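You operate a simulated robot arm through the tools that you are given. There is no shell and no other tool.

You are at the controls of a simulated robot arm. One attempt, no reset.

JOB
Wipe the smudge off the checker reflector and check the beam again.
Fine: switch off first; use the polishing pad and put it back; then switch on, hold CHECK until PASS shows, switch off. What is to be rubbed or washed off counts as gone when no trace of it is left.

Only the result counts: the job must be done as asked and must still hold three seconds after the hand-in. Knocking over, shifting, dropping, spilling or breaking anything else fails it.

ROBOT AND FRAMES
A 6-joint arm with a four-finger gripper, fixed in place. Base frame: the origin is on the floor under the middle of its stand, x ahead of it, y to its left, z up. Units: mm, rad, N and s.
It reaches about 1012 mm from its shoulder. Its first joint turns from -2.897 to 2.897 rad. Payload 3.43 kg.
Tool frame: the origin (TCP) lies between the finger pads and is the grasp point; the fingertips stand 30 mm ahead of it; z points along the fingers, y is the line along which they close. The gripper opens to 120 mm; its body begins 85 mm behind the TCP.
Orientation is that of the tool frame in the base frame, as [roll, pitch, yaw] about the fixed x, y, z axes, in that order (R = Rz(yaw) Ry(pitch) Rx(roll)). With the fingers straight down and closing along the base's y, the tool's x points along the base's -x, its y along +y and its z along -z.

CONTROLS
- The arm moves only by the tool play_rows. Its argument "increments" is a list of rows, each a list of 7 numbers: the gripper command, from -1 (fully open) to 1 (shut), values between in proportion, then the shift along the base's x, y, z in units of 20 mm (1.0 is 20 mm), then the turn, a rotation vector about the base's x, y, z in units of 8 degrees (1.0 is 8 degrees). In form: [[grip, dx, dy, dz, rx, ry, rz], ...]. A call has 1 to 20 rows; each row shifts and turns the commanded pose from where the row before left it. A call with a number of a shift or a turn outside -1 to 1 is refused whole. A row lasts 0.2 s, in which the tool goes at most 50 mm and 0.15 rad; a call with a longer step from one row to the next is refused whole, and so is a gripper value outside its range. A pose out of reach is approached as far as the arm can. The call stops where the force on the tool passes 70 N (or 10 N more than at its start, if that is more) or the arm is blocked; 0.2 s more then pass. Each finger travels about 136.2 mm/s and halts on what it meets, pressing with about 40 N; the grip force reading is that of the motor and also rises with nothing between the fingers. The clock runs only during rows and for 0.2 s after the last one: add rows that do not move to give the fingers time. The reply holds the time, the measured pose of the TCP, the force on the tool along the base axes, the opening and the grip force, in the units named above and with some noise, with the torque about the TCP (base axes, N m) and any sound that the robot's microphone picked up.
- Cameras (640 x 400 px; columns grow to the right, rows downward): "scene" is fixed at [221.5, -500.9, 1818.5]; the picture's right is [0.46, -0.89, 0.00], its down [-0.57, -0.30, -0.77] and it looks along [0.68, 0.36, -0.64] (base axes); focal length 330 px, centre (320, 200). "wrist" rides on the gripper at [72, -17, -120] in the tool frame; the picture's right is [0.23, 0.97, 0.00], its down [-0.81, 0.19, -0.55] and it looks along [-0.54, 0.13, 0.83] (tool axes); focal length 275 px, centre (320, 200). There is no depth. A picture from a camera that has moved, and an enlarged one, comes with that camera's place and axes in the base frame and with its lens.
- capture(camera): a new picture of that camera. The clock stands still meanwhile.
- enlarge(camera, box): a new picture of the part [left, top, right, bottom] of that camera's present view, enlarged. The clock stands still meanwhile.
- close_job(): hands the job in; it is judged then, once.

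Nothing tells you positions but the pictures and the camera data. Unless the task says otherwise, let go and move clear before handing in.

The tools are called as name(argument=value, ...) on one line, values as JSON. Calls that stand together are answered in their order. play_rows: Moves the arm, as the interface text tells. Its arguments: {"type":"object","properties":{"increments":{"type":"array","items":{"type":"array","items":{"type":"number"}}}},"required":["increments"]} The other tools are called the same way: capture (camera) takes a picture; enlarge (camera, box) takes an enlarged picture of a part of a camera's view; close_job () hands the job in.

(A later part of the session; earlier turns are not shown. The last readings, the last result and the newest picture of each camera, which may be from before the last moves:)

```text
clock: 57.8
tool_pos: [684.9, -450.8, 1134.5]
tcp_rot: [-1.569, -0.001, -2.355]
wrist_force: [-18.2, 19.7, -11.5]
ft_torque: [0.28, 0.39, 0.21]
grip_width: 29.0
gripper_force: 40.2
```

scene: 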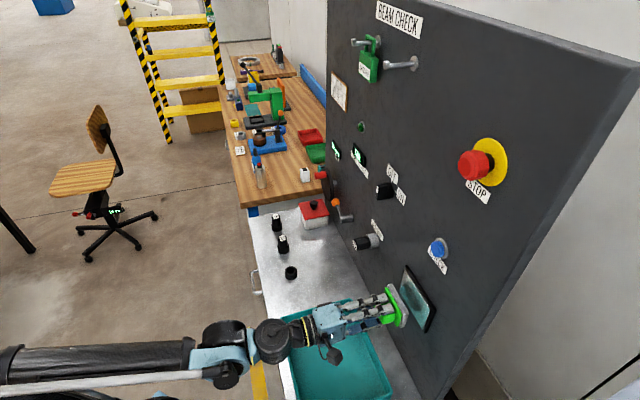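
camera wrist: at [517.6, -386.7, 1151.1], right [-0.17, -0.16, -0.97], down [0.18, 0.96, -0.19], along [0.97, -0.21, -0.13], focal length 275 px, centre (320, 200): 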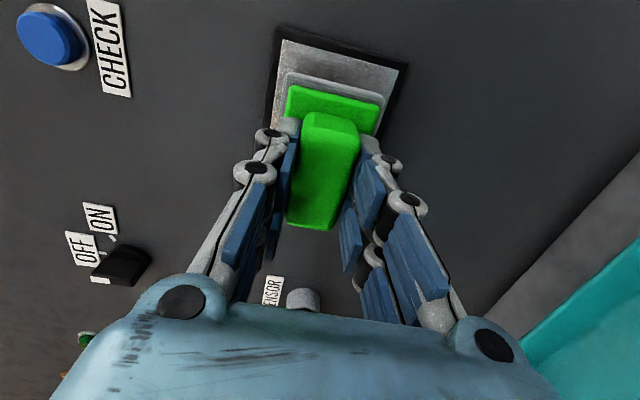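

That is about 27 N, a bit more than needed, so I will ease off slightly and start rubbing along the plate.

play_rows(increments=[[1, -0.006, 0.006, 0, 0, 0, 0], [1, 0.2, 0.2, 0, 0, 0, 0], [1, 0.3, 0.3, 0, 0, 0, 0], [1, 0.25, 0.25, 0, 0, 0, 0], [1, 0, 0, 0, 0, 0, 0]])

```text
clock: 59.0
tool_pos: [700.8, -436.8, 1135.6]
tcp_rot: [-1.578, -0.001, -2.359]
wrist_force: [-25.1, 10.1, -0.9]
ft_torque: [0.05, 0.01, 0.01]
grip_width: 29.5
gripper_force: 40.1
out of reach, approached as far as the arm can: row 3
```

The pad slid to the left end with about 25 N pressure. One row was flagged near the arm's limit but it got there; I will continue the other way in smaller steps.

play_rows(increments=[[1, -0.2, -0.2, 0, 0, 0, 0], [1, -0.25, -0.25, 0, 0, 0, 0], [1, -0.25, -0.25, 0, 0, 0, 0], [1, -0.25, -0.25, 0, 0, 0, 0], [1, -0.25, -0.25, 0, 0, 0, 0], [1, -0.25, -0.25, 0, 0, 0, 0], [1, 0, 0, 0, 0, 0, 0]])

enlarge(camera="scene", box=[395, 260, 445, 325])

```text
clock: 60.6
tool_pos: [669.7, -467.8, 1135.2]
tcp_rot: [-1.568, -0.001, -2.357]
wrist_force: [-11.7, 25.7, 0.7]
ft_torque: [0.09, -0.01, 0.45]
grip_width: 29.1
gripper_force: 39.6
```

```text
6.15 times, centred on (420, 292) of scene
camera zoom: at [221.5, -500.9, 1818.5], right [0.46, -0.89, 0.0], down [-0.57, -0.3, -0.77], along [0.68, 0.36, -0.64], focal length 2028 px, centre (-295, -369)
```

zoom: 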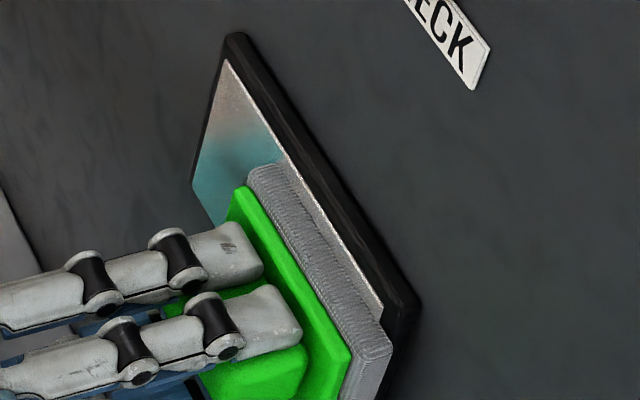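

Pressure is steady at about 26 N. I will shift up and rub along the upper band.

play_rows(increments=[[1, 0, 0, 0.3, 0, 0, 0], [1, 0, 0, 0.3, 0, 0, 0], [1, 0, 0, 0.25, 0, 0, 0], [1, 0.25, 0.25, 0, 0, 0, 0], [1, 0.25, 0.25, 0, 0, 0, 0], [1, 0.25, 0.25, 0, 0, 0, 0], [1, 0.25, 0.25, 0, 0, 0, 0], [1, 0.25, 0.25, 0, 0, 0, 0], [1, 0.25, 0.25, 0, 0, 0, 0], [1, 0, 0, 0, 0, 0, 0]])

```text
clock: 62.8
tool_pos: [701.8, -436.9, 1151.8]
tcp_rot: [-1.577, -0.003, -2.357]
wrist_force: [-16.3, 10.4, 0.3]
ft_torque: [0.03, -0.08, 0.16]
grip_width: 29.5
gripper_force: 40.3
```

play_rows(increments=[[1, 0, 0, -0.4, 0, 0, 0], [1, 0, 0, -0.4, 0, 0, 0], [1, 0, 0, -0.4, 0, 0, 0], [1, 0, 0, -0.4, 0, 0, 0], [1, 0, 0, -0.4, 0, 0, 0], [1, 0, 0, 0, 0, 0, 0]])

enlarge(camera="scene", box=[395, 260, 445, 325])

```text
clock: 64.2
tool_pos: [702.2, -437.0, 1110.5]
tcp_rot: [-1.578, 0.0, -2.356]
wrist_force: [-5.5, 4.6, 0.8]
ft_torque: [0.05, -0.06, 0.11]
grip_width: 29.1
gripper_force: 40.2
```

```text
6.15 times, centred on (420, 292) of scene
camera zoom: at [221.5, -500.9, 1818.5], right [0.46, -0.89, 0.0], down [-0.57, -0.3, -0.77], along [0.68, 0.36, -0.64], focal length 2028 px, centre (-295, -369)
```

zoom: 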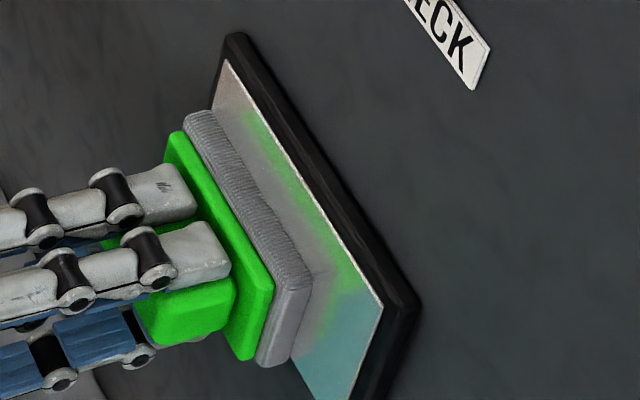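

The exposed part of the plate already looks clean. Pressure dropped to about 7 N here, so I will press slightly more and rub along the lower band.

play_rows(increments=[[1, 0.01, -0.01, 0, 0, 0, 0], [1, -0.25, -0.25, 0, 0, 0, 0], [1, -0.25, -0.25, 0, 0, 0, 0], [1, -0.25, -0.25, 0, 0, 0, 0], [1, -0.25, -0.25, 0, 0, 0, 0], [1, -0.25, -0.25, 0, 0, 0, 0], [1, -0.25, -0.25, 0, 0, 0, 0], [1, 0, 0, 0, 0, 0, 0]])

```text
clock: 66.0
tool_pos: [668.9, -467.0, 1111.4]
tcp_rot: [-1.568, 0.0, -2.356]
wrist_force: [0.5, 0.0, -0.9]
ft_torque: [0.02, 0.01, 0.01]
grip_width: 29.2
gripper_force: 39.8
```

Contact was lost at this end. I will creep in until I feel it again and redo the lower band.

play_rows(increments=[[1, 0.018, -0.018, 0, 0, 0, 0], [1, 0, 0, 0, 0, 0, 0]])

```text
clock: 66.6
tool_pos: [670.1, -466.9, 1110.6]
tcp_rot: [-1.568, -0.003, -2.356]
wrist_force: [-0.4, 0.5, -0.1]
ft_torque: [0.02, 0.04, -0.03]
grip_width: 29.2
gripper_force: 40.0
```

play_rows(increments=[[1, 0.018, -0.018, 0, 0, 0, 0], [1, 0, 0, 0, 0, 0, 0]])

```text
clock: 67.2
tool_pos: [668.4, -467.8, 1111.0]
tcp_rot: [-1.569, -0.002, -2.356]
wrist_force: [-1.9, 3.8, -1.8]
ft_torque: [0.17, 0.13, -0.1]
grip_width: 29.4
gripper_force: 39.5
```

play_rows(increments=[[1, 0.018, -0.018, 0, 0, 0, 0], [1, 0, 0, 0, 0, 0, 0]])

```text
clock: 67.8
tool_pos: [669.0, -468.6, 1111.2]
tcp_rot: [-1.57, 0.0, -2.357]
wrist_force: [-12.0, 11.9, 3.2]
ft_torque: [0.24, 0.23, -0.16]
grip_width: 29.4
gripper_force: 40.2
```

The pressure decreased over time, which might mean the pad is shifting in the grip. I will look at how it sits before continuing.

enlarge(camera="wrist", box=[220, 10, 460, 250])

enlarge(camera="scene", box=[385, 250, 449, 340])

```text
1.67 times, centred on (340, 130) of wrist
camera zoom: at [533.1, -433.7, 1127.7], right [-0.16, -0.17, -0.97], down [0.18, 0.96, -0.19], along [0.97, -0.21, -0.13], focal length 459 px, centre (287, 317)
```

zoom: 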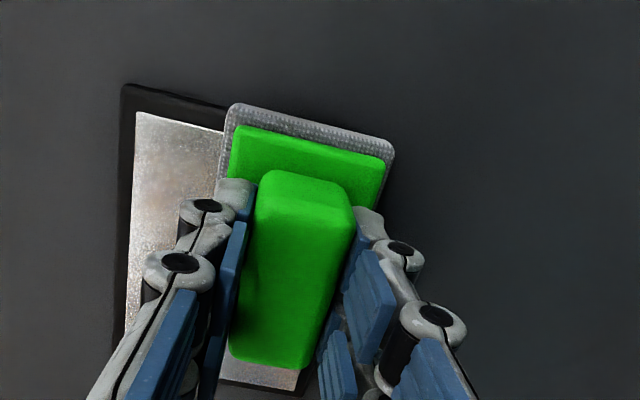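

```text
4.44 times, centred on (417, 295) of scene
camera zoom: at [221.5, -500.9, 1818.5], right [0.46, -0.89, 0.0], down [-0.57, -0.3, -0.77], along [0.68, 0.36, -0.64], focal length 1465 px, centre (-111, -222)
```

zoom: 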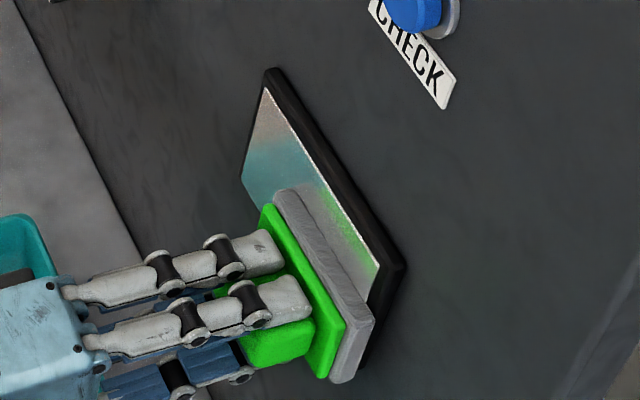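

The pad has not moved in the grip, so it is only small path error. I will continue along the lower band in short strokes and watch the force.

play_rows(increments=[[1, 0.25, 0.25, 0, 0, 0, 0], [1, 0.25, 0.25, 0, 0, 0, 0], [1, 0, 0, 0, 0, 0, 0]])

```text
clock: 68.6
tool_pos: [678.3, -459.6, 1109.5]
tcp_rot: [-1.57, -0.003, -2.359]
wrist_force: [-34.2, 14.3, -6.7]
ft_torque: [0.17, 0.24, -0.6]
grip_width: 29.3
gripper_force: 39.7
```

play_rows(increments=[[1, -0.014, 0.014, 0, 0, 0, 0], [1, 0.24, 0.26, 0, 0, 0, 0], [1, 0.24, 0.26, 0, 0, 0, 0], [1, 0, 0, 0, 0, 0, 0]])

```text
clock: 69.6
tool_pos: [689.0, -448.6, 1112.2]
tcp_rot: [-1.568, -0.001, -2.355]
wrist_force: [-12.3, 4.4, 2.9]
ft_torque: [-0.23, -0.08, -0.46]
grip_width: 29.2
gripper_force: 39.4
```

play_rows(increments=[[1, 0.25, 0.25, 0, 0, 0, 0], [1, 0.25, 0.25, 0, 0, 0, 0], [1, 0, 0, 0, 0, 0, 0]])

```text
clock: 70.4
tool_pos: [701.3, -437.4, 1110.4]
tcp_rot: [-1.576, -0.003, -2.358]
wrist_force: [-13.1, 8.1, 1.1]
ft_torque: [-0.19, -0.35, 0.25]
grip_width: 29.0
gripper_force: 39.6
```

The lower band is done. I will stroke upward along the left side, then back off and inspect.

play_rows(increments=[[1, 0, 0, 0.35, 0, 0, 0], [1, 0, 0, 0.35, 0, 0, 0], [1, 0, 0, 0.35, 0, 0, 0], [1, 0, 0, 0.35, 0, 0, 0], [1, 0, 0, 0.35, 0, 0, 0], [1, 0, 0, 0.35, 0, 0, 0], [1, 0, 0, 0, 0, 0, 0]])

```text
clock: 72.0
tool_pos: [702.6, -436.0, 1153.8]
tcp_rot: [-1.578, -0.001, -2.359]
wrist_force: [-11.5, 11.1, -5.7]
ft_torque: [0.06, 0.13, 0.14]
grip_width: 29.3
gripper_force: 39.9
```

play_rows(increments=[[1, -0.25, -0.25, 0, 0, 0, 0], [1, -0.25, -0.25, 0, 0, 0, 0], [1, -0.25, -0.25, 0, 0, 0, 0], [1, 0, 0, 0, 0, 0, 0]])

```text
clock: 73.0
tool_pos: [684.0, -455.2, 1153.9]
tcp_rot: [-1.57, -0.002, -2.355]
wrist_force: [-4.5, 6.7, 1.7]
ft_torque: [0.03, 0.14, -0.21]
grip_width: 29.1
gripper_force: 40.2
```

play_rows(increments=[[1, 0.008, -0.008, 0, 0, 0, 0], [1, -0.25, -0.25, 0, 0, 0, 0], [1, -0.25, -0.25, 0, 0, 0, 0], [1, -0.25, -0.25, 0, 0, 0, 0], [1, 0, 0, 0, 0, 0, 0]])

```text
clock: 74.2
tool_pos: [669.3, -468.3, 1151.6]
tcp_rot: [-1.57, -0.002, -2.356]
wrist_force: [-3.9, 9.9, 0.1]
ft_torque: [0.21, 0.09, 0.06]
grip_width: 28.8
gripper_force: 40.2
```

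play_rows(increments=[[1, 0.006, -0.006, -0.35, 0, 0, 0], [1, 0, 0, -0.35, 0, 0, 0], [1, 0, 0, -0.35, 0, 0, 0], [1, 0, 0, 0, 0, 0, 0]])

```text
clock: 75.2
tool_pos: [670.4, -468.9, 1133.2]
tcp_rot: [-1.566, -0.001, -2.357]
wrist_force: [-28.1, 24.8, 13.0]
ft_torque: [-0.23, -0.28, -0.08]
grip_width: 29.2
gripper_force: 39.9
```

play_rows(increments=[[1, -0.012, 0.012, 0, 0, 0, 0], [1, 0.25, 0.25, 0, 0, 0, 0], [1, 0.25, 0.25, 0, 0, 0, 0], [1, 0.25, 0.25, 0, 0, 0, 0], [1, 0, 0, 0, 0, 0, 0]])

```text
clock: 76.4
tool_pos: [684.8, -453.8, 1132.8]
tcp_rot: [-1.57, -0.003, -2.357]
wrist_force: [-25.9, 10.8, -0.9]
ft_torque: [0.03, -0.02, -0.65]
grip_width: 29.1
gripper_force: 40.0
```

Steady pressure across the middle. I will finish the stroke to the left, then back away and move aside to inspect the plate.

play_rows(increments=[[1, 0.25, 0.25, 0, 0, 0, 0], [1, 0.25, 0.25, 0, 0, 0, 0], [1, 0.25, 0.25, 0, 0, 0, 0], [1, 0, 0, 0, 0, 0, 0], [1, -0.3, 0.3, 0, 0, 0, 0], [1, -0.7, 0.7, 0, 0, 0, 0], [1, -0.7, 0.7, 0, 0, 0, 0], [1, -0.3, 0.9, 0, 0, 0, 0], [1, 0, 0.9, 0, 0, 0, 0], [1, 0.3, 0.9, 0, 0, 0, 0], [1, 0.6, 0.8, 0, 0, 0, 0], [1, 0.6, 0.6, 0, 0, 0, 0], [1, 0, 0, 0, 0, 0, 0]])

enlarge(camera="scene", box=[385, 250, 449, 340])

capture(camera="wrist")

```text
clock: 79.2
tool_pos: [692.2, -323.6, 1128.9]
tcp_rot: [-1.569, -0.002, -2.355]
wrist_force: [0.6, -0.1, -0.2]
ft_torque: [-0.02, -0.02, -0.03]
grip_width: 29.2
gripper_force: 40.5
```

```text
4.44 times, centred on (417, 295) of scene
camera zoom: at [221.5, -500.9, 1818.5], right [0.46, -0.89, 0.0], down [-0.57, -0.3, -0.77], along [0.68, 0.36, -0.64], focal length 1465 px, centre (-111, -222)
```

zoom: 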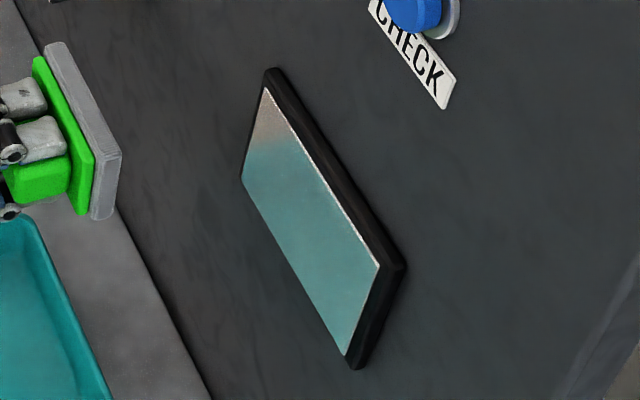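

```text
taken
camera wrist: at [554.6, -288.9, 1146.3], right [-0.16, -0.17, -0.97], down [0.18, 0.96, -0.19], along [0.97, -0.21, -0.13], focal length 275 px, centre (320, 200)
```

wrist: 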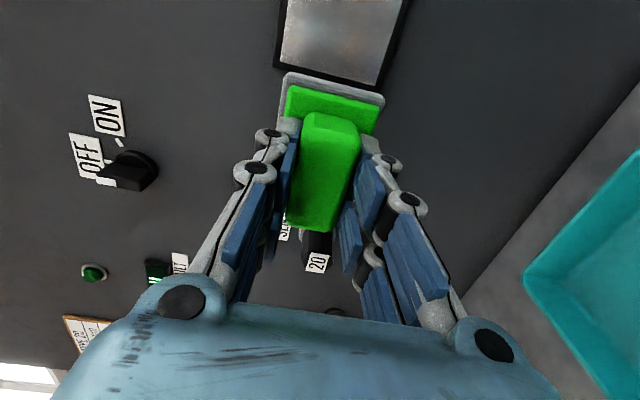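

The dark ring appears gone. I will look closely from both cameras for any faint trace.

enlarge(camera="scene", box=[396, 264, 434, 334])

enlarge(camera="wrist", box=[270, 0, 420, 94])

```text
5.71 times, centred on (415, 299) of scene
camera zoom: at [221.5, -500.9, 1818.5], right [0.46, -0.89, 0.0], down [-0.57, -0.3, -0.77], along [0.68, 0.36, -0.64], focal length 1883 px, centre (-223, -366)
```

zoom: 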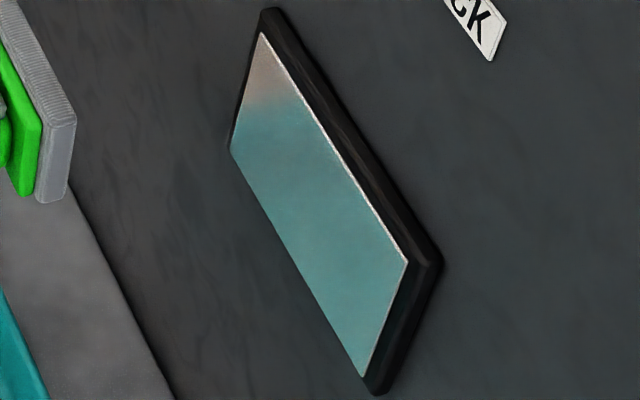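

```text
4.26 times, centred on (345, 47) of wrist
camera zoom: at [554.6, -288.9, 1146.3], right [-0.16, -0.17, -0.97], down [0.18, 0.96, -0.19], along [0.97, -0.21, -0.13], focal length 1171 px, centre (214, 851)
```

zoom: 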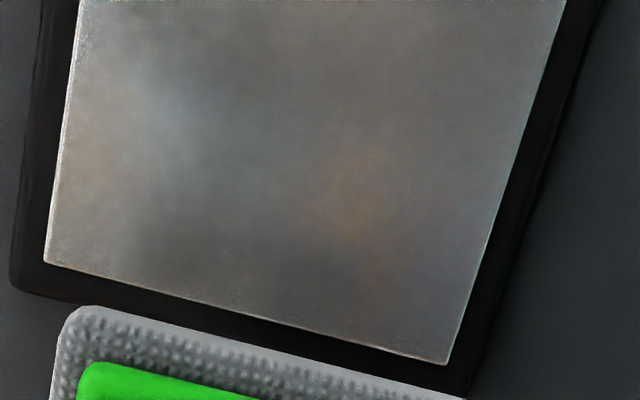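

From the scene camera the plate is clean; the patches in the wrist view look like reflections. I will shift the camera slightly and look again to be sure.

play_rows(increments=[[1, -0.7, 0.7, 0.4, 0, 0, 0], [1, -0.7, 0.7, 0.4, 0, 0, 0], [1, -0.7, 0.7, 0.4, 0, 0, 0], [1, 0, 0, 0, 0, 0, 0]])

enlarge(camera="wrist", box=[250, 0, 430, 110])

enlarge(camera="scene", box=[396, 264, 434, 334])

```text
clock: 80.2
tool_pos: [649.1, -282.5, 1156.6]
tcp_rot: [-1.568, -0.001, -2.356]
wrist_force: [1.5, -0.2, -0.4]
ft_torque: [0.06, 0.02, 0.01]
grip_width: 29.3
gripper_force: 39.9
```

```text
3.56 times, centred on (340, 55) of wrist
camera zoom: at [512.2, -247.8, 1173.0], right [-0.16, -0.17, -0.97], down [0.18, 0.96, -0.19], along [0.97, -0.21, -0.13], focal length 979 px, centre (249, 716)
```

zoom: 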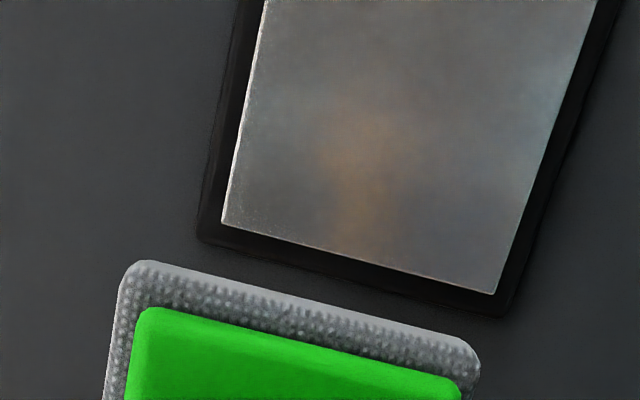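

```text
5.71 times, centred on (415, 299) of scene
camera zoom: at [221.5, -500.9, 1818.5], right [0.46, -0.89, 0.0], down [-0.57, -0.3, -0.77], along [0.68, 0.36, -0.64], focal length 1883 px, centre (-223, -366)
```

zoom: 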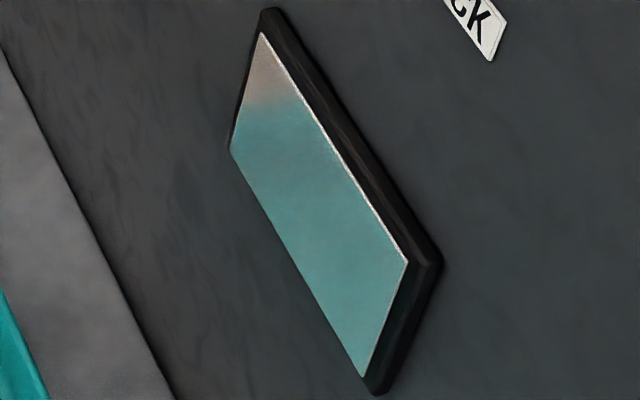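

The patches shifted with the camera, so they are reflections, and the plate is clean. Next I carry the pad back, turning it face down on the way.

play_rows(increments=[[1, 0.6, 0.7, -0.2, 0.663, 0.663, 0], [1, 0.6, 0.7, -0.2, 0.663, 0.663, 0], [1, 0.6, 0.7, -0.2, 0.663, 0.663, 0], [1, 0.6, 0.7, -0.2, 0.663, 0.663, 0], [1, 0.6, 0.7, -0.2, 0.663, 0.663, 0], [1, 0.6, 0.7, -0.2, 0.663, 0.663, 0], [1, 0.6, 0.7, -0.2, 0.663, 0.663, 0], [1, 0.6, 0.7, -0.2, 0.663, 0.663, 0], [1, 0.6, 0.7, -0.2, 0.663, 0.663, 0], [1, 0.6, 0.7, -0.2, 0.663, 0.663, 0], [1, 0.6, 0.7, -0.2, 0.663, 0.663, 0], [1, 0.6, 0.7, -0.2, 0.663, 0.663, 0], [1, 0, 0, 0, 0, 0, 0]])

capture(camera="wrist")

```text
clock: 83.0
tool_pos: [792.9, -113.9, 1106.8]
tcp_rot: [-3.139, -0.003, -2.355]
wrist_force: [-0.7, 0.6, -1.2]
ft_torque: [0.0, 0.02, 0.01]
grip_width: 29.1
gripper_force: 39.9
```

```text
taken
camera wrist: at [752.8, -176.8, 1227.5], right [-0.85, 0.52, 0.0], down [0.44, 0.71, 0.55], along [0.29, 0.47, -0.83], focal length 275 px, centre (320, 200)
```

wrist: 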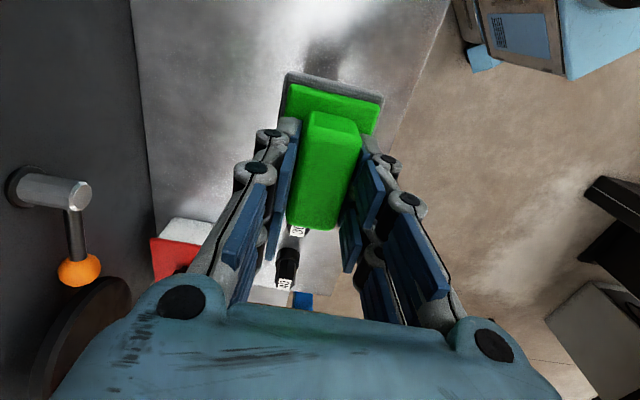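

The pad is face down again and well held. I will bring it over the bench towards its place, stopping above it.

play_rows(increments=[[1, 0.61, 0.61, 0, 0, 0, 0], [1, 0.61, 0.61, 0, 0, 0, 0], [1, 0.61, 0.61, 0, 0, 0, 0], [1, 0.61, 0.61, 0, 0, 0, 0], [1, 0.61, 0.61, 0, 0, 0, 0], [1, 0.61, 0.61, 0, 0, 0, 0], [1, 0.61, 0.61, 0, 0, 0, 0], [1, 0.587, -0.587, -0.75, 0, 0, 0], [1, 0.587, -0.587, -0.75, 0, 0, 0], [1, 0.587, -0.587, -0.75, 0, 0, 0], [1, 0.587, -0.587, -0.75, 0, 0, 0], [1, 0.587, -0.587, -0.75, 0, 0, 0], [1, 0.587, -0.587, -0.75, 0, 0, 0], [1, 0.587, -0.587, -0.75, 0, 0, 0], [1, 0.587, -0.587, -0.75, 0, 0, 0], [1, 0, 0, 0, 0, 0, 0], [1, 0, 0, 0, 0, 0, 0]])

enlarge(camera="scene", box=[280, 190, 360, 270])

capture(camera="wrist")

```text
clock: 86.6
tool_pos: [974.2, -123.3, 986.8]
tcp_rot: [-3.137, -0.003, -2.355]
wrist_force: [0.0, 0.2, -0.9]
ft_torque: [0.05, -0.03, 0.01]
grip_width: 29.0
gripper_force: 40.2
```

```text
5.00 times, centred on (320, 230) of scene
camera zoom: at [221.5, -500.9, 1818.5], right [0.46, -0.89, 0.0], down [-0.57, -0.3, -0.77], along [0.68, 0.36, -0.64], focal length 1648 px, centre (320, 50)
```

zoom: 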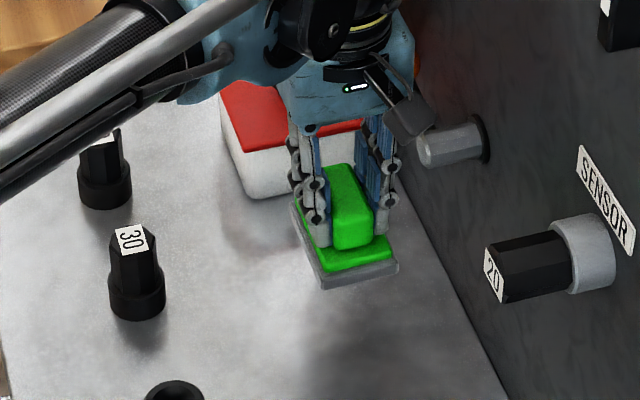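

```text
taken
camera wrist: at [933.5, -185.6, 1108.0], right [-0.85, 0.52, 0.0], down [0.44, 0.71, 0.55], along [0.29, 0.47, -0.83], focal length 275 px, centre (320, 200)
```

wrist: 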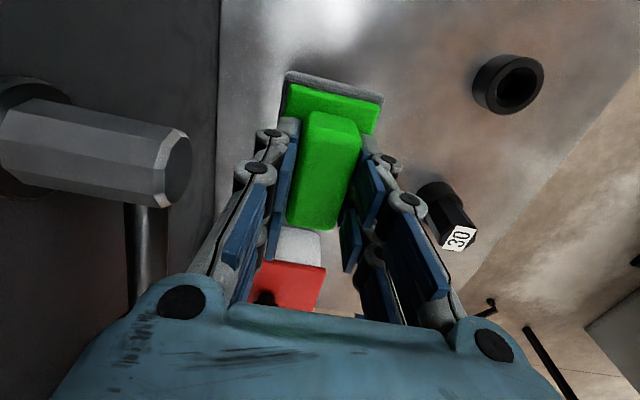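

The pad is above its place with clearance to the lever. I will lower it to just above the bench.

play_rows(increments=[[1, -0.04, 0.04, -0.75, 0, 0, 0], [1, 0, 0, -0.75, 0, 0, 0], [1, 0, 0, -0.75, 0, 0, 0], [1, 0, 0, -0.75, 0, 0, 0], [1, 0, 0, -0.7, 0, 0, 0], [1, 0, 0, 0, 0, 0, 0]])

enlarge(camera="scene", box=[280, 190, 360, 270])

```text
clock: 88.0
tool_pos: [971.0, -121.0, 911.9]
tcp_rot: [-3.137, -0.001, -2.355]
wrist_force: [-0.6, 0.5, -1.2]
ft_torque: [0.0, 0.02, -0.02]
grip_width: 29.3
gripper_force: 39.7
```

```text
5.00 times, centred on (320, 230) of scene
camera zoom: at [221.5, -500.9, 1818.5], right [0.46, -0.89, 0.0], down [-0.57, -0.3, -0.77], along [0.68, 0.36, -0.64], focal length 1648 px, centre (320, 50)
```

zoom: 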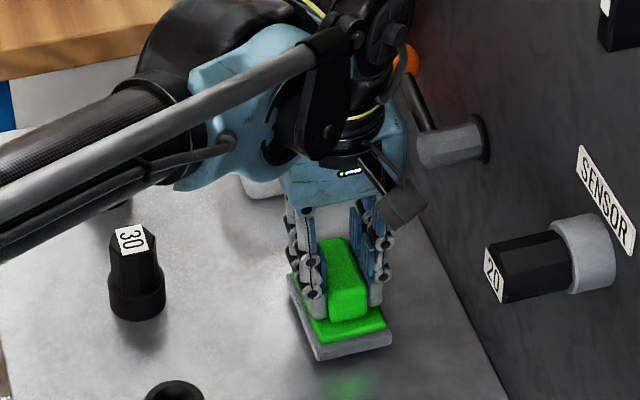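

About 10 mm of clearance to the lever remains, so this is as far in as I will go. I will set it down in 1 mm steps.

play_rows(increments=[[1, 0, 0, -0.05, 0, 0, 0], [1, 0, 0, -0.05, 0, 0, 0], [1, 0, 0, -0.05, 0, 0, 0], [1, 0, 0, -0.05, 0, 0, 0], [1, 0, 0, 0, 0, 0, 0]])

```text
clock: 89.2
tool_pos: [969.8, -119.8, 909.0]
tcp_rot: [-3.137, -0.002, -2.353]
wrist_force: [0.1, 0.3, -0.6]
ft_torque: [0.01, 0.0, -0.02]
grip_width: 28.9
gripper_force: 39.8
```

play_rows(increments=[[1, 0, 0, -0.04, 0, 0, 0], [1, 0, 0, -0.04, 0, 0, 0], [1, 0, 0, 0, 0, 0, 0]])

```text
clock: 90.0
tool_pos: [971.2, -119.8, 908.0]
tcp_rot: [-3.14, -0.001, -2.353]
wrist_force: [-0.8, -1.0, -1.5]
ft_torque: [-0.01, -0.03, -0.01]
grip_width: 29.2
gripper_force: 39.4
```

play_rows(increments=[[1, 0, 0, -0.04, 0, 0, 0], [1, 0, 0, -0.04, 0, 0, 0], [1, 0, 0, 0, 0, 0, 0]])

```text
clock: 90.8
tool_pos: [971.3, -120.8, 906.4]
tcp_rot: [-3.138, -0.001, -2.355]
wrist_force: [0.1, 0.1, -0.6]
ft_torque: [-0.01, 0.0, 0.02]
grip_width: 29.1
gripper_force: 39.7
```

play_rows(increments=[[1, 0, 0, -0.04, 0, 0, 0], [1, 0, 0, -0.04, 0, 0, 0], [1, 0, 0, 0, 0, 0, 0]])

enlarge(camera="scene", box=[300, 225, 350, 275])

```text
clock: 91.6
tool_pos: [970.3, -122.0, 905.0]
tcp_rot: [-3.138, 0.001, -2.354]
wrist_force: [2.6, 1.9, 4.5]
ft_torque: [0.31, -0.16, -0.09]
grip_width: 29.2
gripper_force: 39.3
```

```text
8.00 times, centred on (325, 250) of scene
camera zoom: at [221.5, -500.9, 1818.5], right [0.46, -0.89, 0.0], down [-0.57, -0.3, -0.77], along [0.68, 0.36, -0.64], focal length 2636 px, centre (280, -200)
```

zoom: 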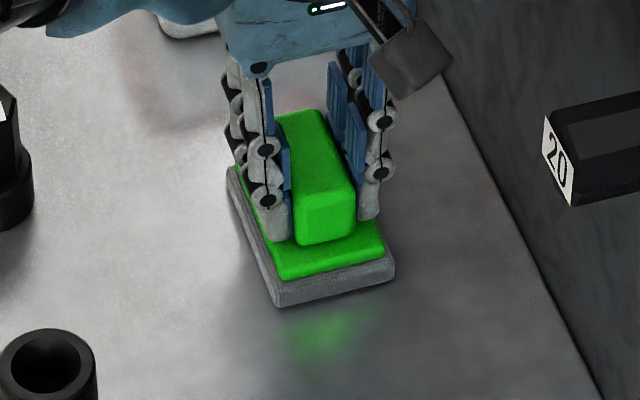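

The pad is just touching the bench. I will seat it a touch more and release, opening gently.

play_rows(increments=[[1, 0, 0, -0.02, 0, 0, 0], [0.45, 0, 0, 0, 0, 0, 0], [0.35, 0, 0, 0, 0, 0, 0], [0.2, 0, 0, 0, 0, 0, 0], [0.05, 0, 0, 0, 0, 0, 0], [0.05, 0, 0, 0, 0, 0, 0]])

enlarge(camera="scene", box=[300, 225, 350, 275])

capture(camera="wrist")

```text
clock: 93.0
tool_pos: [970.7, -121.8, 905.8]
tcp_rot: [-3.138, -0.002, -2.353]
wrist_force: [0.0, -1.1, -0.3]
ft_torque: [0.01, 0.01, -0.01]
grip_width: 56.8
gripper_force: 0.0
```

```text
8.00 times, centred on (325, 250) of scene
camera zoom: at [221.5, -500.9, 1818.5], right [0.46, -0.89, 0.0], down [-0.57, -0.3, -0.77], along [0.68, 0.36, -0.64], focal length 2636 px, centre (280, -200)
```

zoom: 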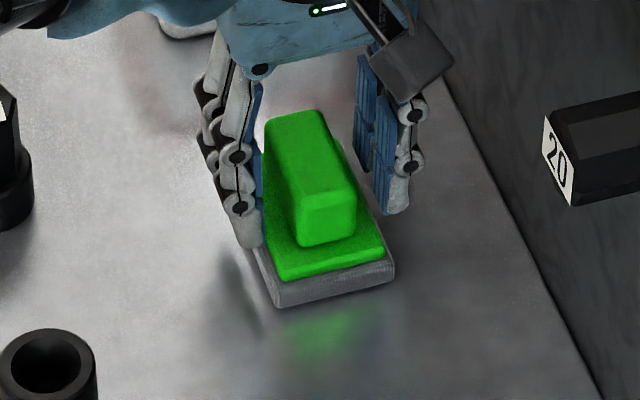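

```text
taken
camera wrist: at [930.0, -184.9, 1025.6], right [-0.85, 0.52, 0.0], down [0.44, 0.71, 0.55], along [0.29, 0.47, -0.83], focal length 275 px, centre (320, 200)
```

wrist: 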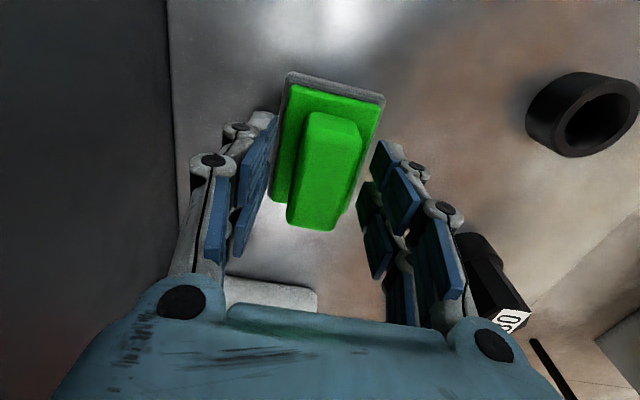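

The pad is released flat on the bench, about 13 mm short of its original spot, which I can close by nudging it with closed fingers from behind. First I lift clear and back off.

play_rows(increments=[[0.05, 0, 0, 0.5, 0, 0, 0], [0.05, 0, 0, 0.7, 0, 0, 0], [0.05, 0, 0, 0.8, 0, 0, 0], [0.05, -0.6, 0.6, 0.4, 0, 0, 0], [0.05, -0.7, 0.7, 0.4, 0, 0, 0], [0.3, -0.7, 0.7, 0, 0, 0, 0], [0.7, -0.7, 0.7, 0, 0, 0, 0], [1, 0, 0, 0, 0, 0, 0], [1, 0, 0, 0, 0, 0, 0]])

enlarge(camera="scene", box=[290, 220, 370, 280])

capture(camera="wrist")

```text
clock: 95.0
tool_pos: [919.0, -68.2, 961.5]
tcp_rot: [-3.138, -0.001, -2.353]
wrist_force: [-0.4, -1.2, -0.3]
ft_torque: [-0.06, -0.01, 0.01]
grip_width: 0.0
gripper_force: 33.5
```

```text
6.67 times, centred on (330, 250) of scene
camera zoom: at [221.5, -500.9, 1818.5], right [0.46, -0.89, 0.0], down [-0.57, -0.3, -0.77], along [0.68, 0.36, -0.64], focal length 2197 px, centre (253, -133)
```

zoom: 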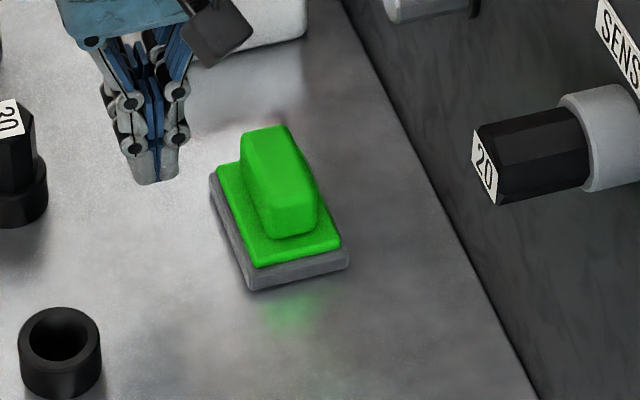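

```text
taken
camera wrist: at [878.4, -130.5, 1081.8], right [-0.85, 0.52, 0.0], down [0.44, 0.71, 0.55], along [0.29, 0.47, -0.83], focal length 275 px, centre (320, 200)
```

wrist: 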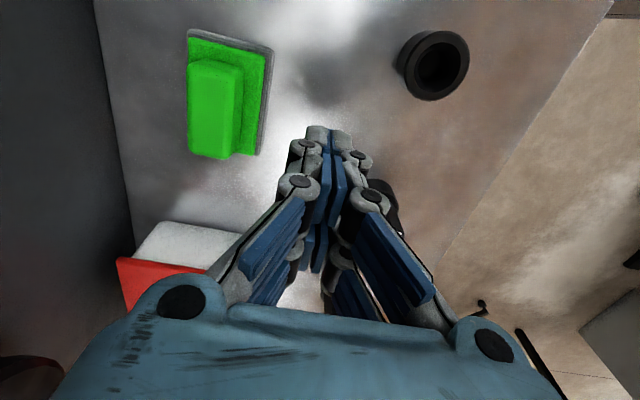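

The pad is in the clear. I will enlarge it more to measure exactly how far it is from its original position.

enlarge(camera="scene", box=[312, 234, 346, 268])

enlarge(camera="wrist", box=[170, 10, 300, 180])

```text
11.76 times, centred on (329, 251) of scene
camera zoom: at [221.5, -500.9, 1818.5], right [0.46, -0.89, 0.0], down [-0.57, -0.3, -0.77], along [0.68, 0.36, -0.64], focal length 3877 px, centre (214, -400)
```

zoom: 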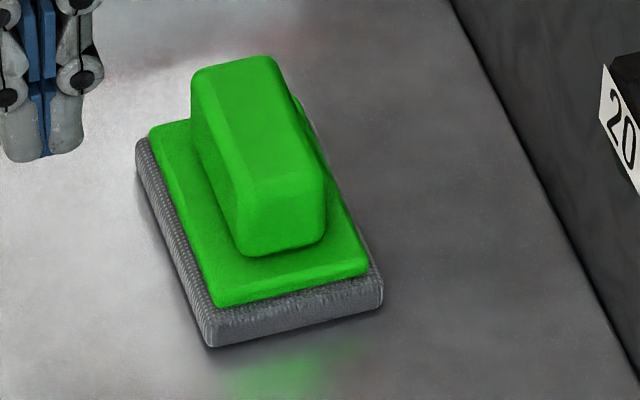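

```text
2.35 times, centred on (235, 95) of wrist
camera zoom: at [878.4, -130.5, 1081.8], right [-0.85, 0.52, 0.0], down [0.44, 0.71, 0.55], along [0.29, 0.47, -0.83], focal length 648 px, centre (520, 447)
```

zoom: 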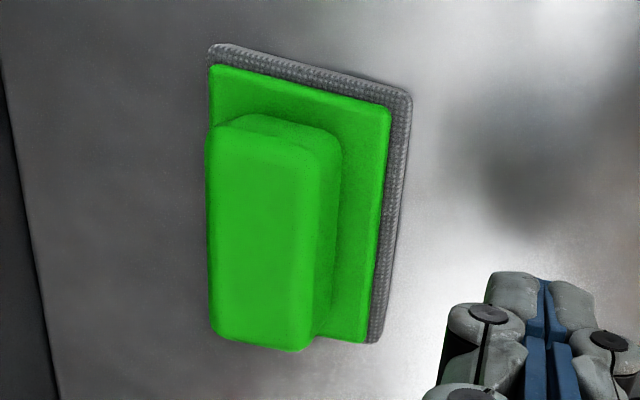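

The pad needs about 13 mm towards the panel and is not rotated. I will lower the closed fingers behind it.

play_rows(increments=[[1, -0.12, -0.12, -0.5, 0, 0, 0], [1, 0, 0, -0.9, 0, 0, 0], [1, 0, 0, -0.9, 0, 0, 0], [1, 0, 0, -0.9, 0, 0, 0], [1, 0, 0, -0.35, 0, 0, 0], [1, 0.4, -0.4, 0, 0, 0, 0], [1, 0.4, -0.4, 0, 0, 0, 0], [1, 0, 0, 0, 0, 0, 0]])

enlarge(camera="scene", box=[290, 220, 370, 280])

capture(camera="wrist")

```text
clock: 96.8
tool_pos: [930.1, -84.6, 889.3]
tcp_rot: [-3.138, -0.002, -2.355]
wrist_force: [-0.1, -0.2, -0.6]
ft_torque: [-0.01, 0.0, 0.02]
grip_width: 0.0
gripper_force: 33.3
```

```text
6.67 times, centred on (330, 250) of scene
camera zoom: at [221.5, -500.9, 1818.5], right [0.46, -0.89, 0.0], down [-0.57, -0.3, -0.77], along [0.68, 0.36, -0.64], focal length 2197 px, centre (253, -133)
```

zoom: 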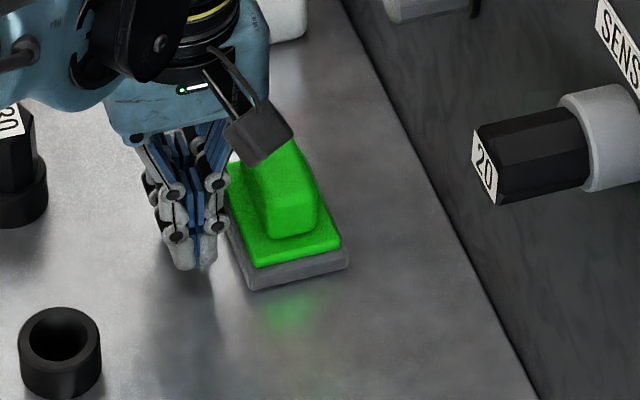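

```text
taken
camera wrist: at [889.3, -147.4, 1009.7], right [-0.85, 0.52, 0.0], down [0.44, 0.71, 0.55], along [0.29, 0.47, -0.83], focal length 275 px, centre (320, 200)
```

wrist: 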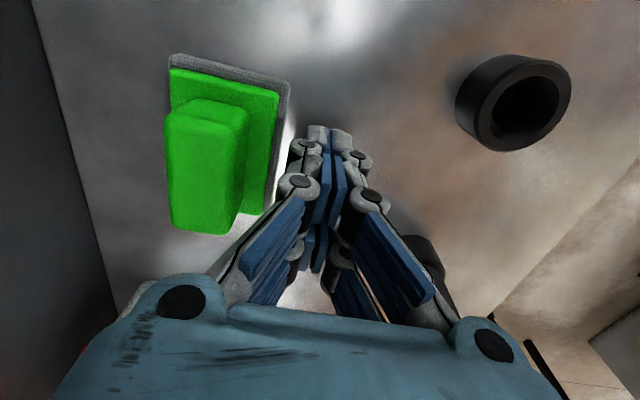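

The fingers are just behind the pad edge. I will move gently towards the panel and watch when the pad starts to move.

play_rows(increments=[[1, 0.1, -0.1, 0, 0, 0, 0], [1, 0.1, -0.1, 0, 0, 0, 0], [1, 0.1, -0.1, 0, 0, 0, 0], [1, 0, 0, 0, 0, 0, 0]])

enlarge(camera="scene", box=[312, 234, 346, 268])

```text
clock: 97.8
tool_pos: [936.7, -90.3, 887.6]
tcp_rot: [-3.138, -0.001, -2.354]
wrist_force: [0.6, -0.3, 0.6]
ft_torque: [0.04, 0.02, 0.0]
grip_width: 0.0
gripper_force: 33.7
```

```text
11.76 times, centred on (329, 251) of scene
camera zoom: at [221.5, -500.9, 1818.5], right [0.46, -0.89, 0.0], down [-0.57, -0.3, -0.77], along [0.68, 0.36, -0.64], focal length 3877 px, centre (214, -400)
```

zoom: 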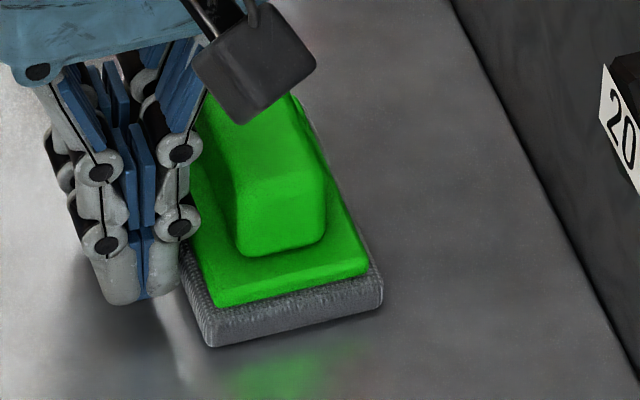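

play_rows(increments=[[1, 0.1, -0.1, 0, 0, 0, 0], [1, 0.1, -0.1, 0, 0, 0, 0], [1, 0.1, -0.1, 0, 0, 0, 0], [1, 0, 0, 0, 0, 0, 0]])

enlarge(camera="scene", box=[312, 234, 346, 268])

```text
clock: 98.8
tool_pos: [942.0, -95.8, 890.1]
tcp_rot: [-3.138, -0.001, -2.354]
wrist_force: [-0.6, 1.0, 4.3]
ft_torque: [0.0, -0.02, 0.01]
grip_width: 0.1
gripper_force: 33.7
```

```text
11.76 times, centred on (329, 251) of scene
camera zoom: at [221.5, -500.9, 1818.5], right [0.46, -0.89, 0.0], down [-0.57, -0.3, -0.77], along [0.68, 0.36, -0.64], focal length 3877 px, centre (214, -400)
```

zoom: 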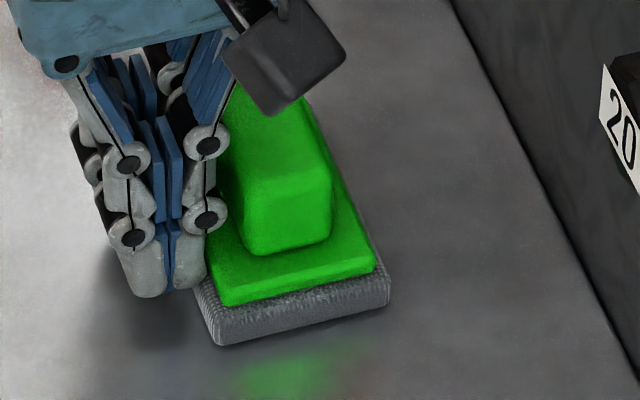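

The pad has started to slide, about 2 mm so far. I will continue in small steps.

play_rows(increments=[[1, 0.07, -0.07, 0, 0, 0, 0], [1, 0.07, -0.07, 0, 0, 0, 0], [1, 0.07, -0.07, 0, 0, 0, 0], [1, 0.07, -0.07, 0, 0, 0, 0], [1, 0, 0, 0, 0, 0, 0]])

enlarge(camera="scene", box=[312, 234, 346, 268])

```text
clock: 100.0
tool_pos: [948.7, -103.4, 889.7]
tcp_rot: [-3.135, -0.002, -2.354]
wrist_force: [-0.7, 0.7, 8.6]
ft_torque: [-0.02, 0.01, -0.01]
grip_width: 0.0
gripper_force: 33.7
```

```text
11.76 times, centred on (329, 251) of scene
camera zoom: at [221.5, -500.9, 1818.5], right [0.46, -0.89, 0.0], down [-0.57, -0.3, -0.77], along [0.68, 0.36, -0.64], focal length 3877 px, centre (214, -400)
```

zoom: 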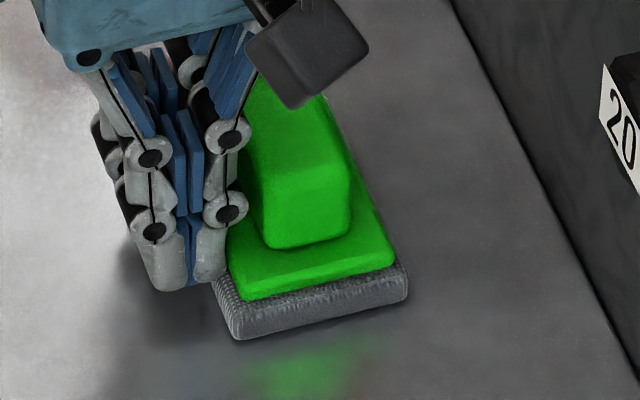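

About 5 mm to go. I will push the rest.

play_rows(increments=[[1, 0.05, -0.05, 0, 0, 0, 0], [1, 0.05, -0.05, 0, 0, 0, 0], [1, 0.05, -0.05, 0, 0, 0, 0], [1, 0.04, -0.04, 0, 0, 0, 0], [1, 0, 0, 0, 0, 0, 0]])

enlarge(camera="scene", box=[312, 234, 346, 268])

```text
clock: 101.2
tool_pos: [952.4, -106.4, 889.3]
tcp_rot: [-3.138, -0.001, -2.354]
wrist_force: [-5.6, 4.0, 24.7]
ft_torque: [-0.08, -0.03, 0.04]
grip_width: 0.1
gripper_force: 33.7
```

```text
11.76 times, centred on (329, 251) of scene
camera zoom: at [221.5, -500.9, 1818.5], right [0.46, -0.89, 0.0], down [-0.57, -0.3, -0.77], along [0.68, 0.36, -0.64], focal length 3877 px, centre (214, -400)
```

zoom: 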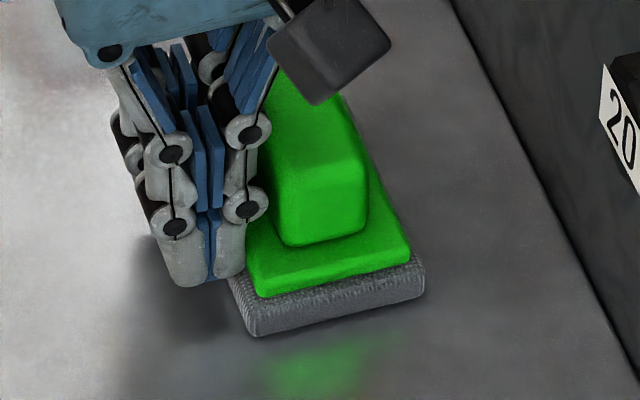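

The pad is now back at its original place to within a couple of millimetres. The tips press down slightly, so I will lift straight up first and then back away.

play_rows(increments=[[1, 0, 0, 0.1, 0, 0, 0], [1, -0.05, 0.05, 0.3, 0, 0, 0], [1, -0.2, 0.2, 0.8, 0, 0, 0], [1, -0.5, 0.5, 0.9, 0, 0, 0], [1, -0.6, 0.6, 0.9, 0, 0, 0], [1, -0.6, 0.6, 0.9, 0, 0, 0], [1, -0.6, 0.6, 0.9, 0, 0, 0], [1, -0.6, 0.6, 0.9, 0, 0, 0], [1, 0, 0, 0, 0, 0, 0]])

enlarge(camera="scene", box=[290, 220, 370, 280])

enlarge(camera="scene", box=[312, 234, 346, 268])

capture(camera="wrist")

```text
clock: 103.2
tool_pos: [887.3, -42.2, 1000.3]
tcp_rot: [-3.138, -0.002, -2.355]
wrist_force: [-0.8, 0.2, 0.8]
ft_torque: [0.01, -0.03, -0.03]
grip_width: 0.1
gripper_force: 33.4
```

```text
6.67 times, centred on (330, 250) of scene
camera zoom: at [221.5, -500.9, 1818.5], right [0.46, -0.89, 0.0], down [-0.57, -0.3, -0.77], along [0.68, 0.36, -0.64], focal length 2197 px, centre (253, -133)
```

zoom: 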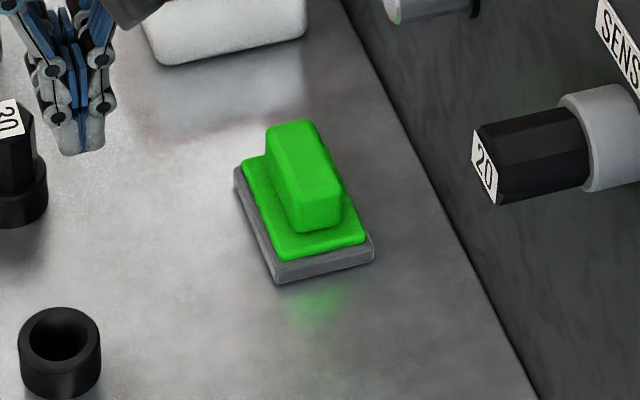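

```text
11.76 times, centred on (329, 251) of scene
camera zoom: at [221.5, -500.9, 1818.5], right [0.46, -0.89, 0.0], down [-0.57, -0.3, -0.77], along [0.68, 0.36, -0.64], focal length 3877 px, centre (214, -400)
```

zoom: 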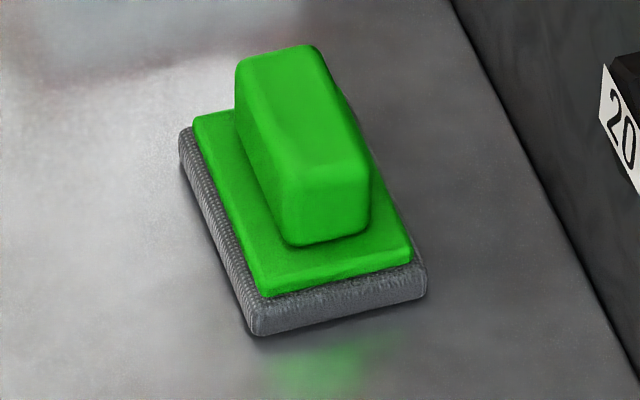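

```text
taken
camera wrist: at [847.4, -105.0, 1121.5], right [-0.85, 0.52, 0.0], down [0.44, 0.71, 0.55], along [0.29, 0.47, -0.83], focal length 275 px, centre (320, 200)
```

wrist: 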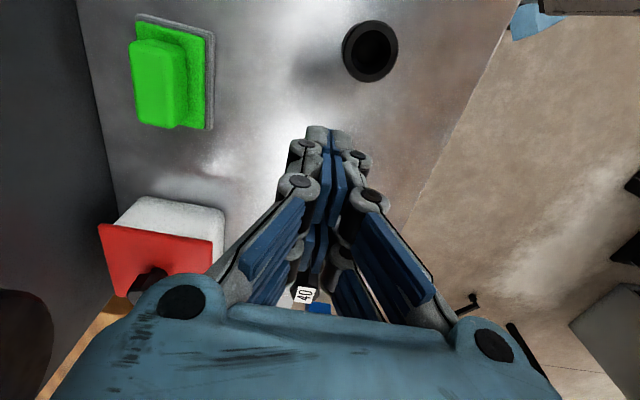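

The pad matches its original place within about 2 mm. Next I go back up to the switch, turning the tool to face the panel.

play_rows(increments=[[1, -0.5, -0.4, 0.95, 0, 0, 0], [1, -0.54, -0.46, 0.95, 0, 0, 0], [1, -0.54, -0.46, 0.95, -0.663, -0.663, 0], [1, -0.54, -0.46, 0.95, -0.663, -0.663, 0], [1, -0.54, -0.46, 0.95, -0.663, -0.663, 0], [1, -0.54, -0.46, 0.95, -0.663, -0.663, 0], [1, -0.54, -0.46, 0.95, -0.663, -0.663, 0], [1, -0.54, -0.46, 0.95, -0.663, -0.663, 0], [1, -0.54, -0.46, 0.95, -0.663, -0.663, 0], [1, -0.54, -0.46, 0.95, -0.663, -0.663, 0], [1, -0.54, -0.46, 0.95, -0.663, -0.663, 0], [1, -0.54, -0.46, 0.95, -0.663, -0.663, 0], [1, -0.54, -0.46, 0.95, -0.663, -0.663, 0], [1, -0.54, -0.46, 0.95, -0.663, -0.663, 0], [1, -0.54, -0.46, 0.95, 0, 0, 0], [1, -0.54, -0.46, 0.95, 0, 0, 0], [1, 0, 0, 0, 0, 0, 0]])

capture(camera="scene")

```text
clock: 106.8
tool_pos: [717.6, -188.9, 1307.1]
tcp_rot: [-1.567, -0.002, -2.357]
wrist_force: [0.4, -0.1, -0.3]
ft_torque: [0.01, 0.02, 0.01]
grip_width: 0.1
gripper_force: 33.8
```

```text
taken
```

scene: 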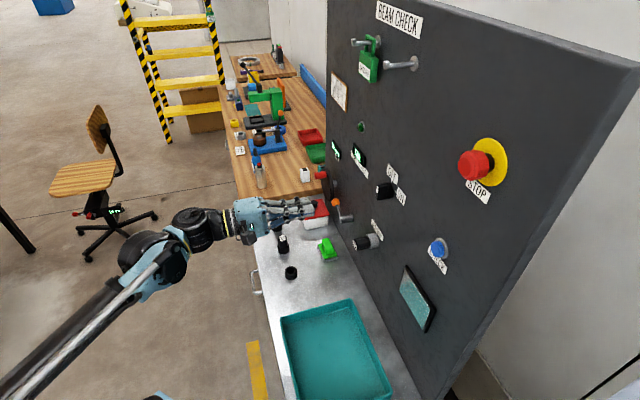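

The bench is in order and the reflector looks clean. I will roll the tool so the fingers close sideways on the vertical switch bar and open them.

play_rows(increments=[[0.6, 0, 0, 0, -0.663, 0.663, 0], [0.2, 0, 0, 0, -0.663, 0.663, 0], [-0.1, 0, 0, 0, -0.663, 0.663, 0], [-0.3, 0, 0, 0, -0.663, 0.663, 0], [-0.3, 0, 0, 0, -0.663, 0.663, 0], [-0.3, 0, 0, 0, -0.663, 0.663, 0], [-0.3, 0, 0, 0, -0.663, 0.663, 0], [-0.3, 0, 0, 0, -0.663, 0.663, 0], [-0.3, 0, 0, 0, -0.663, 0.663, 0], [-0.3, 0, 0, 0, -0.663, 0.663, 0], [-0.3, 0, 0, 0, -0.663, 0.663, 0], [-0.3, 0, 0, 0, -0.663, 0.663, 0], [-0.3, 0, 0, 0, 0, 0, 0]])

capture(camera="wrist")

```text
clock: 109.6
tool_pos: [717.4, -189.7, 1308.0]
tcp_rot: [1.772, -1.57, 0.588]
wrist_force: [0.1, -0.3, 0.7]
ft_torque: [-0.03, 0.03, 0.02]
grip_width: 78.1
gripper_force: 0.1
```

```text
taken
camera wrist: at [641.9, -92.7, 1379.1], right [-0.69, -0.69, 0.23], down [-0.53, 0.25, -0.81], along [0.5, -0.68, -0.54], focal length 275 px, centre (320, 200)
```

wrist: 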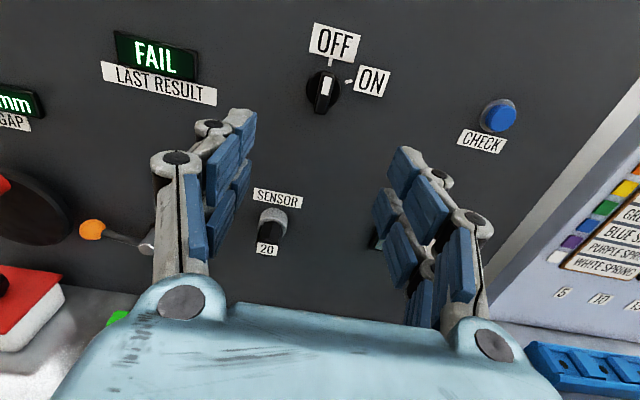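

The switch sits straight ahead in the view. I will move forward to a short standoff and check the alignment.

play_rows(increments=[[-0.3, 0.5, -0.52, 0.011, 0, 0, 0], [-0.3, 0.5, -0.52, 0.011, 0, 0, 0], [-0.3, 0.5, -0.52, 0.011, 0, 0, 0], [-0.3, 0.5, -0.52, 0.011, 0, 0, 0], [-0.3, 0.5, -0.52, 0.011, 0, 0, 0], [-0.3, 0.5, -0.52, 0.011, 0, 0, 0], [-0.3, 0.5, -0.52, 0.011, 0, 0, 0], [-0.3, 0.5, -0.52, 0.011, 0, 0, 0], [-0.3, 0.5, -0.52, 0.011, 0, 0, 0], [-0.3, 0, 0, 0, 0, 0, 0]])

enlarge(camera="wrist", box=[220, 30, 420, 170])

```text
clock: 111.8
tool_pos: [806.9, -283.3, 1309.8]
tcp_rot: [2.166, -1.568, 0.192]
wrist_force: [1.1, -0.3, 0.4]
ft_torque: [-0.01, 0.05, 0.02]
grip_width: 78.0
gripper_force: 0.0
```

```text
2.86 times, centred on (320, 100) of wrist
camera zoom: at [732.6, -187.1, 1380.7], right [-0.69, -0.69, 0.23], down [-0.53, 0.25, -0.81], along [0.5, -0.68, -0.54], focal length 786 px, centre (320, 486)
```

zoom: 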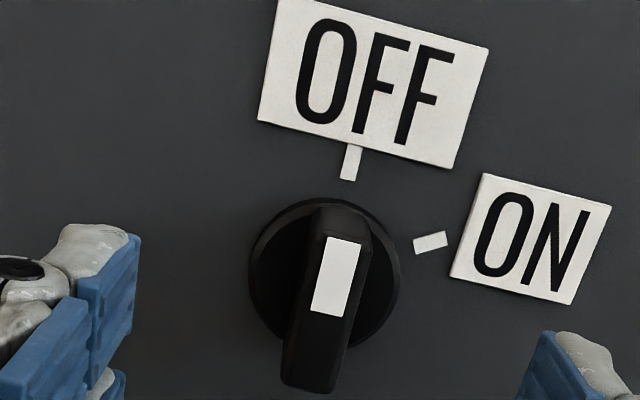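

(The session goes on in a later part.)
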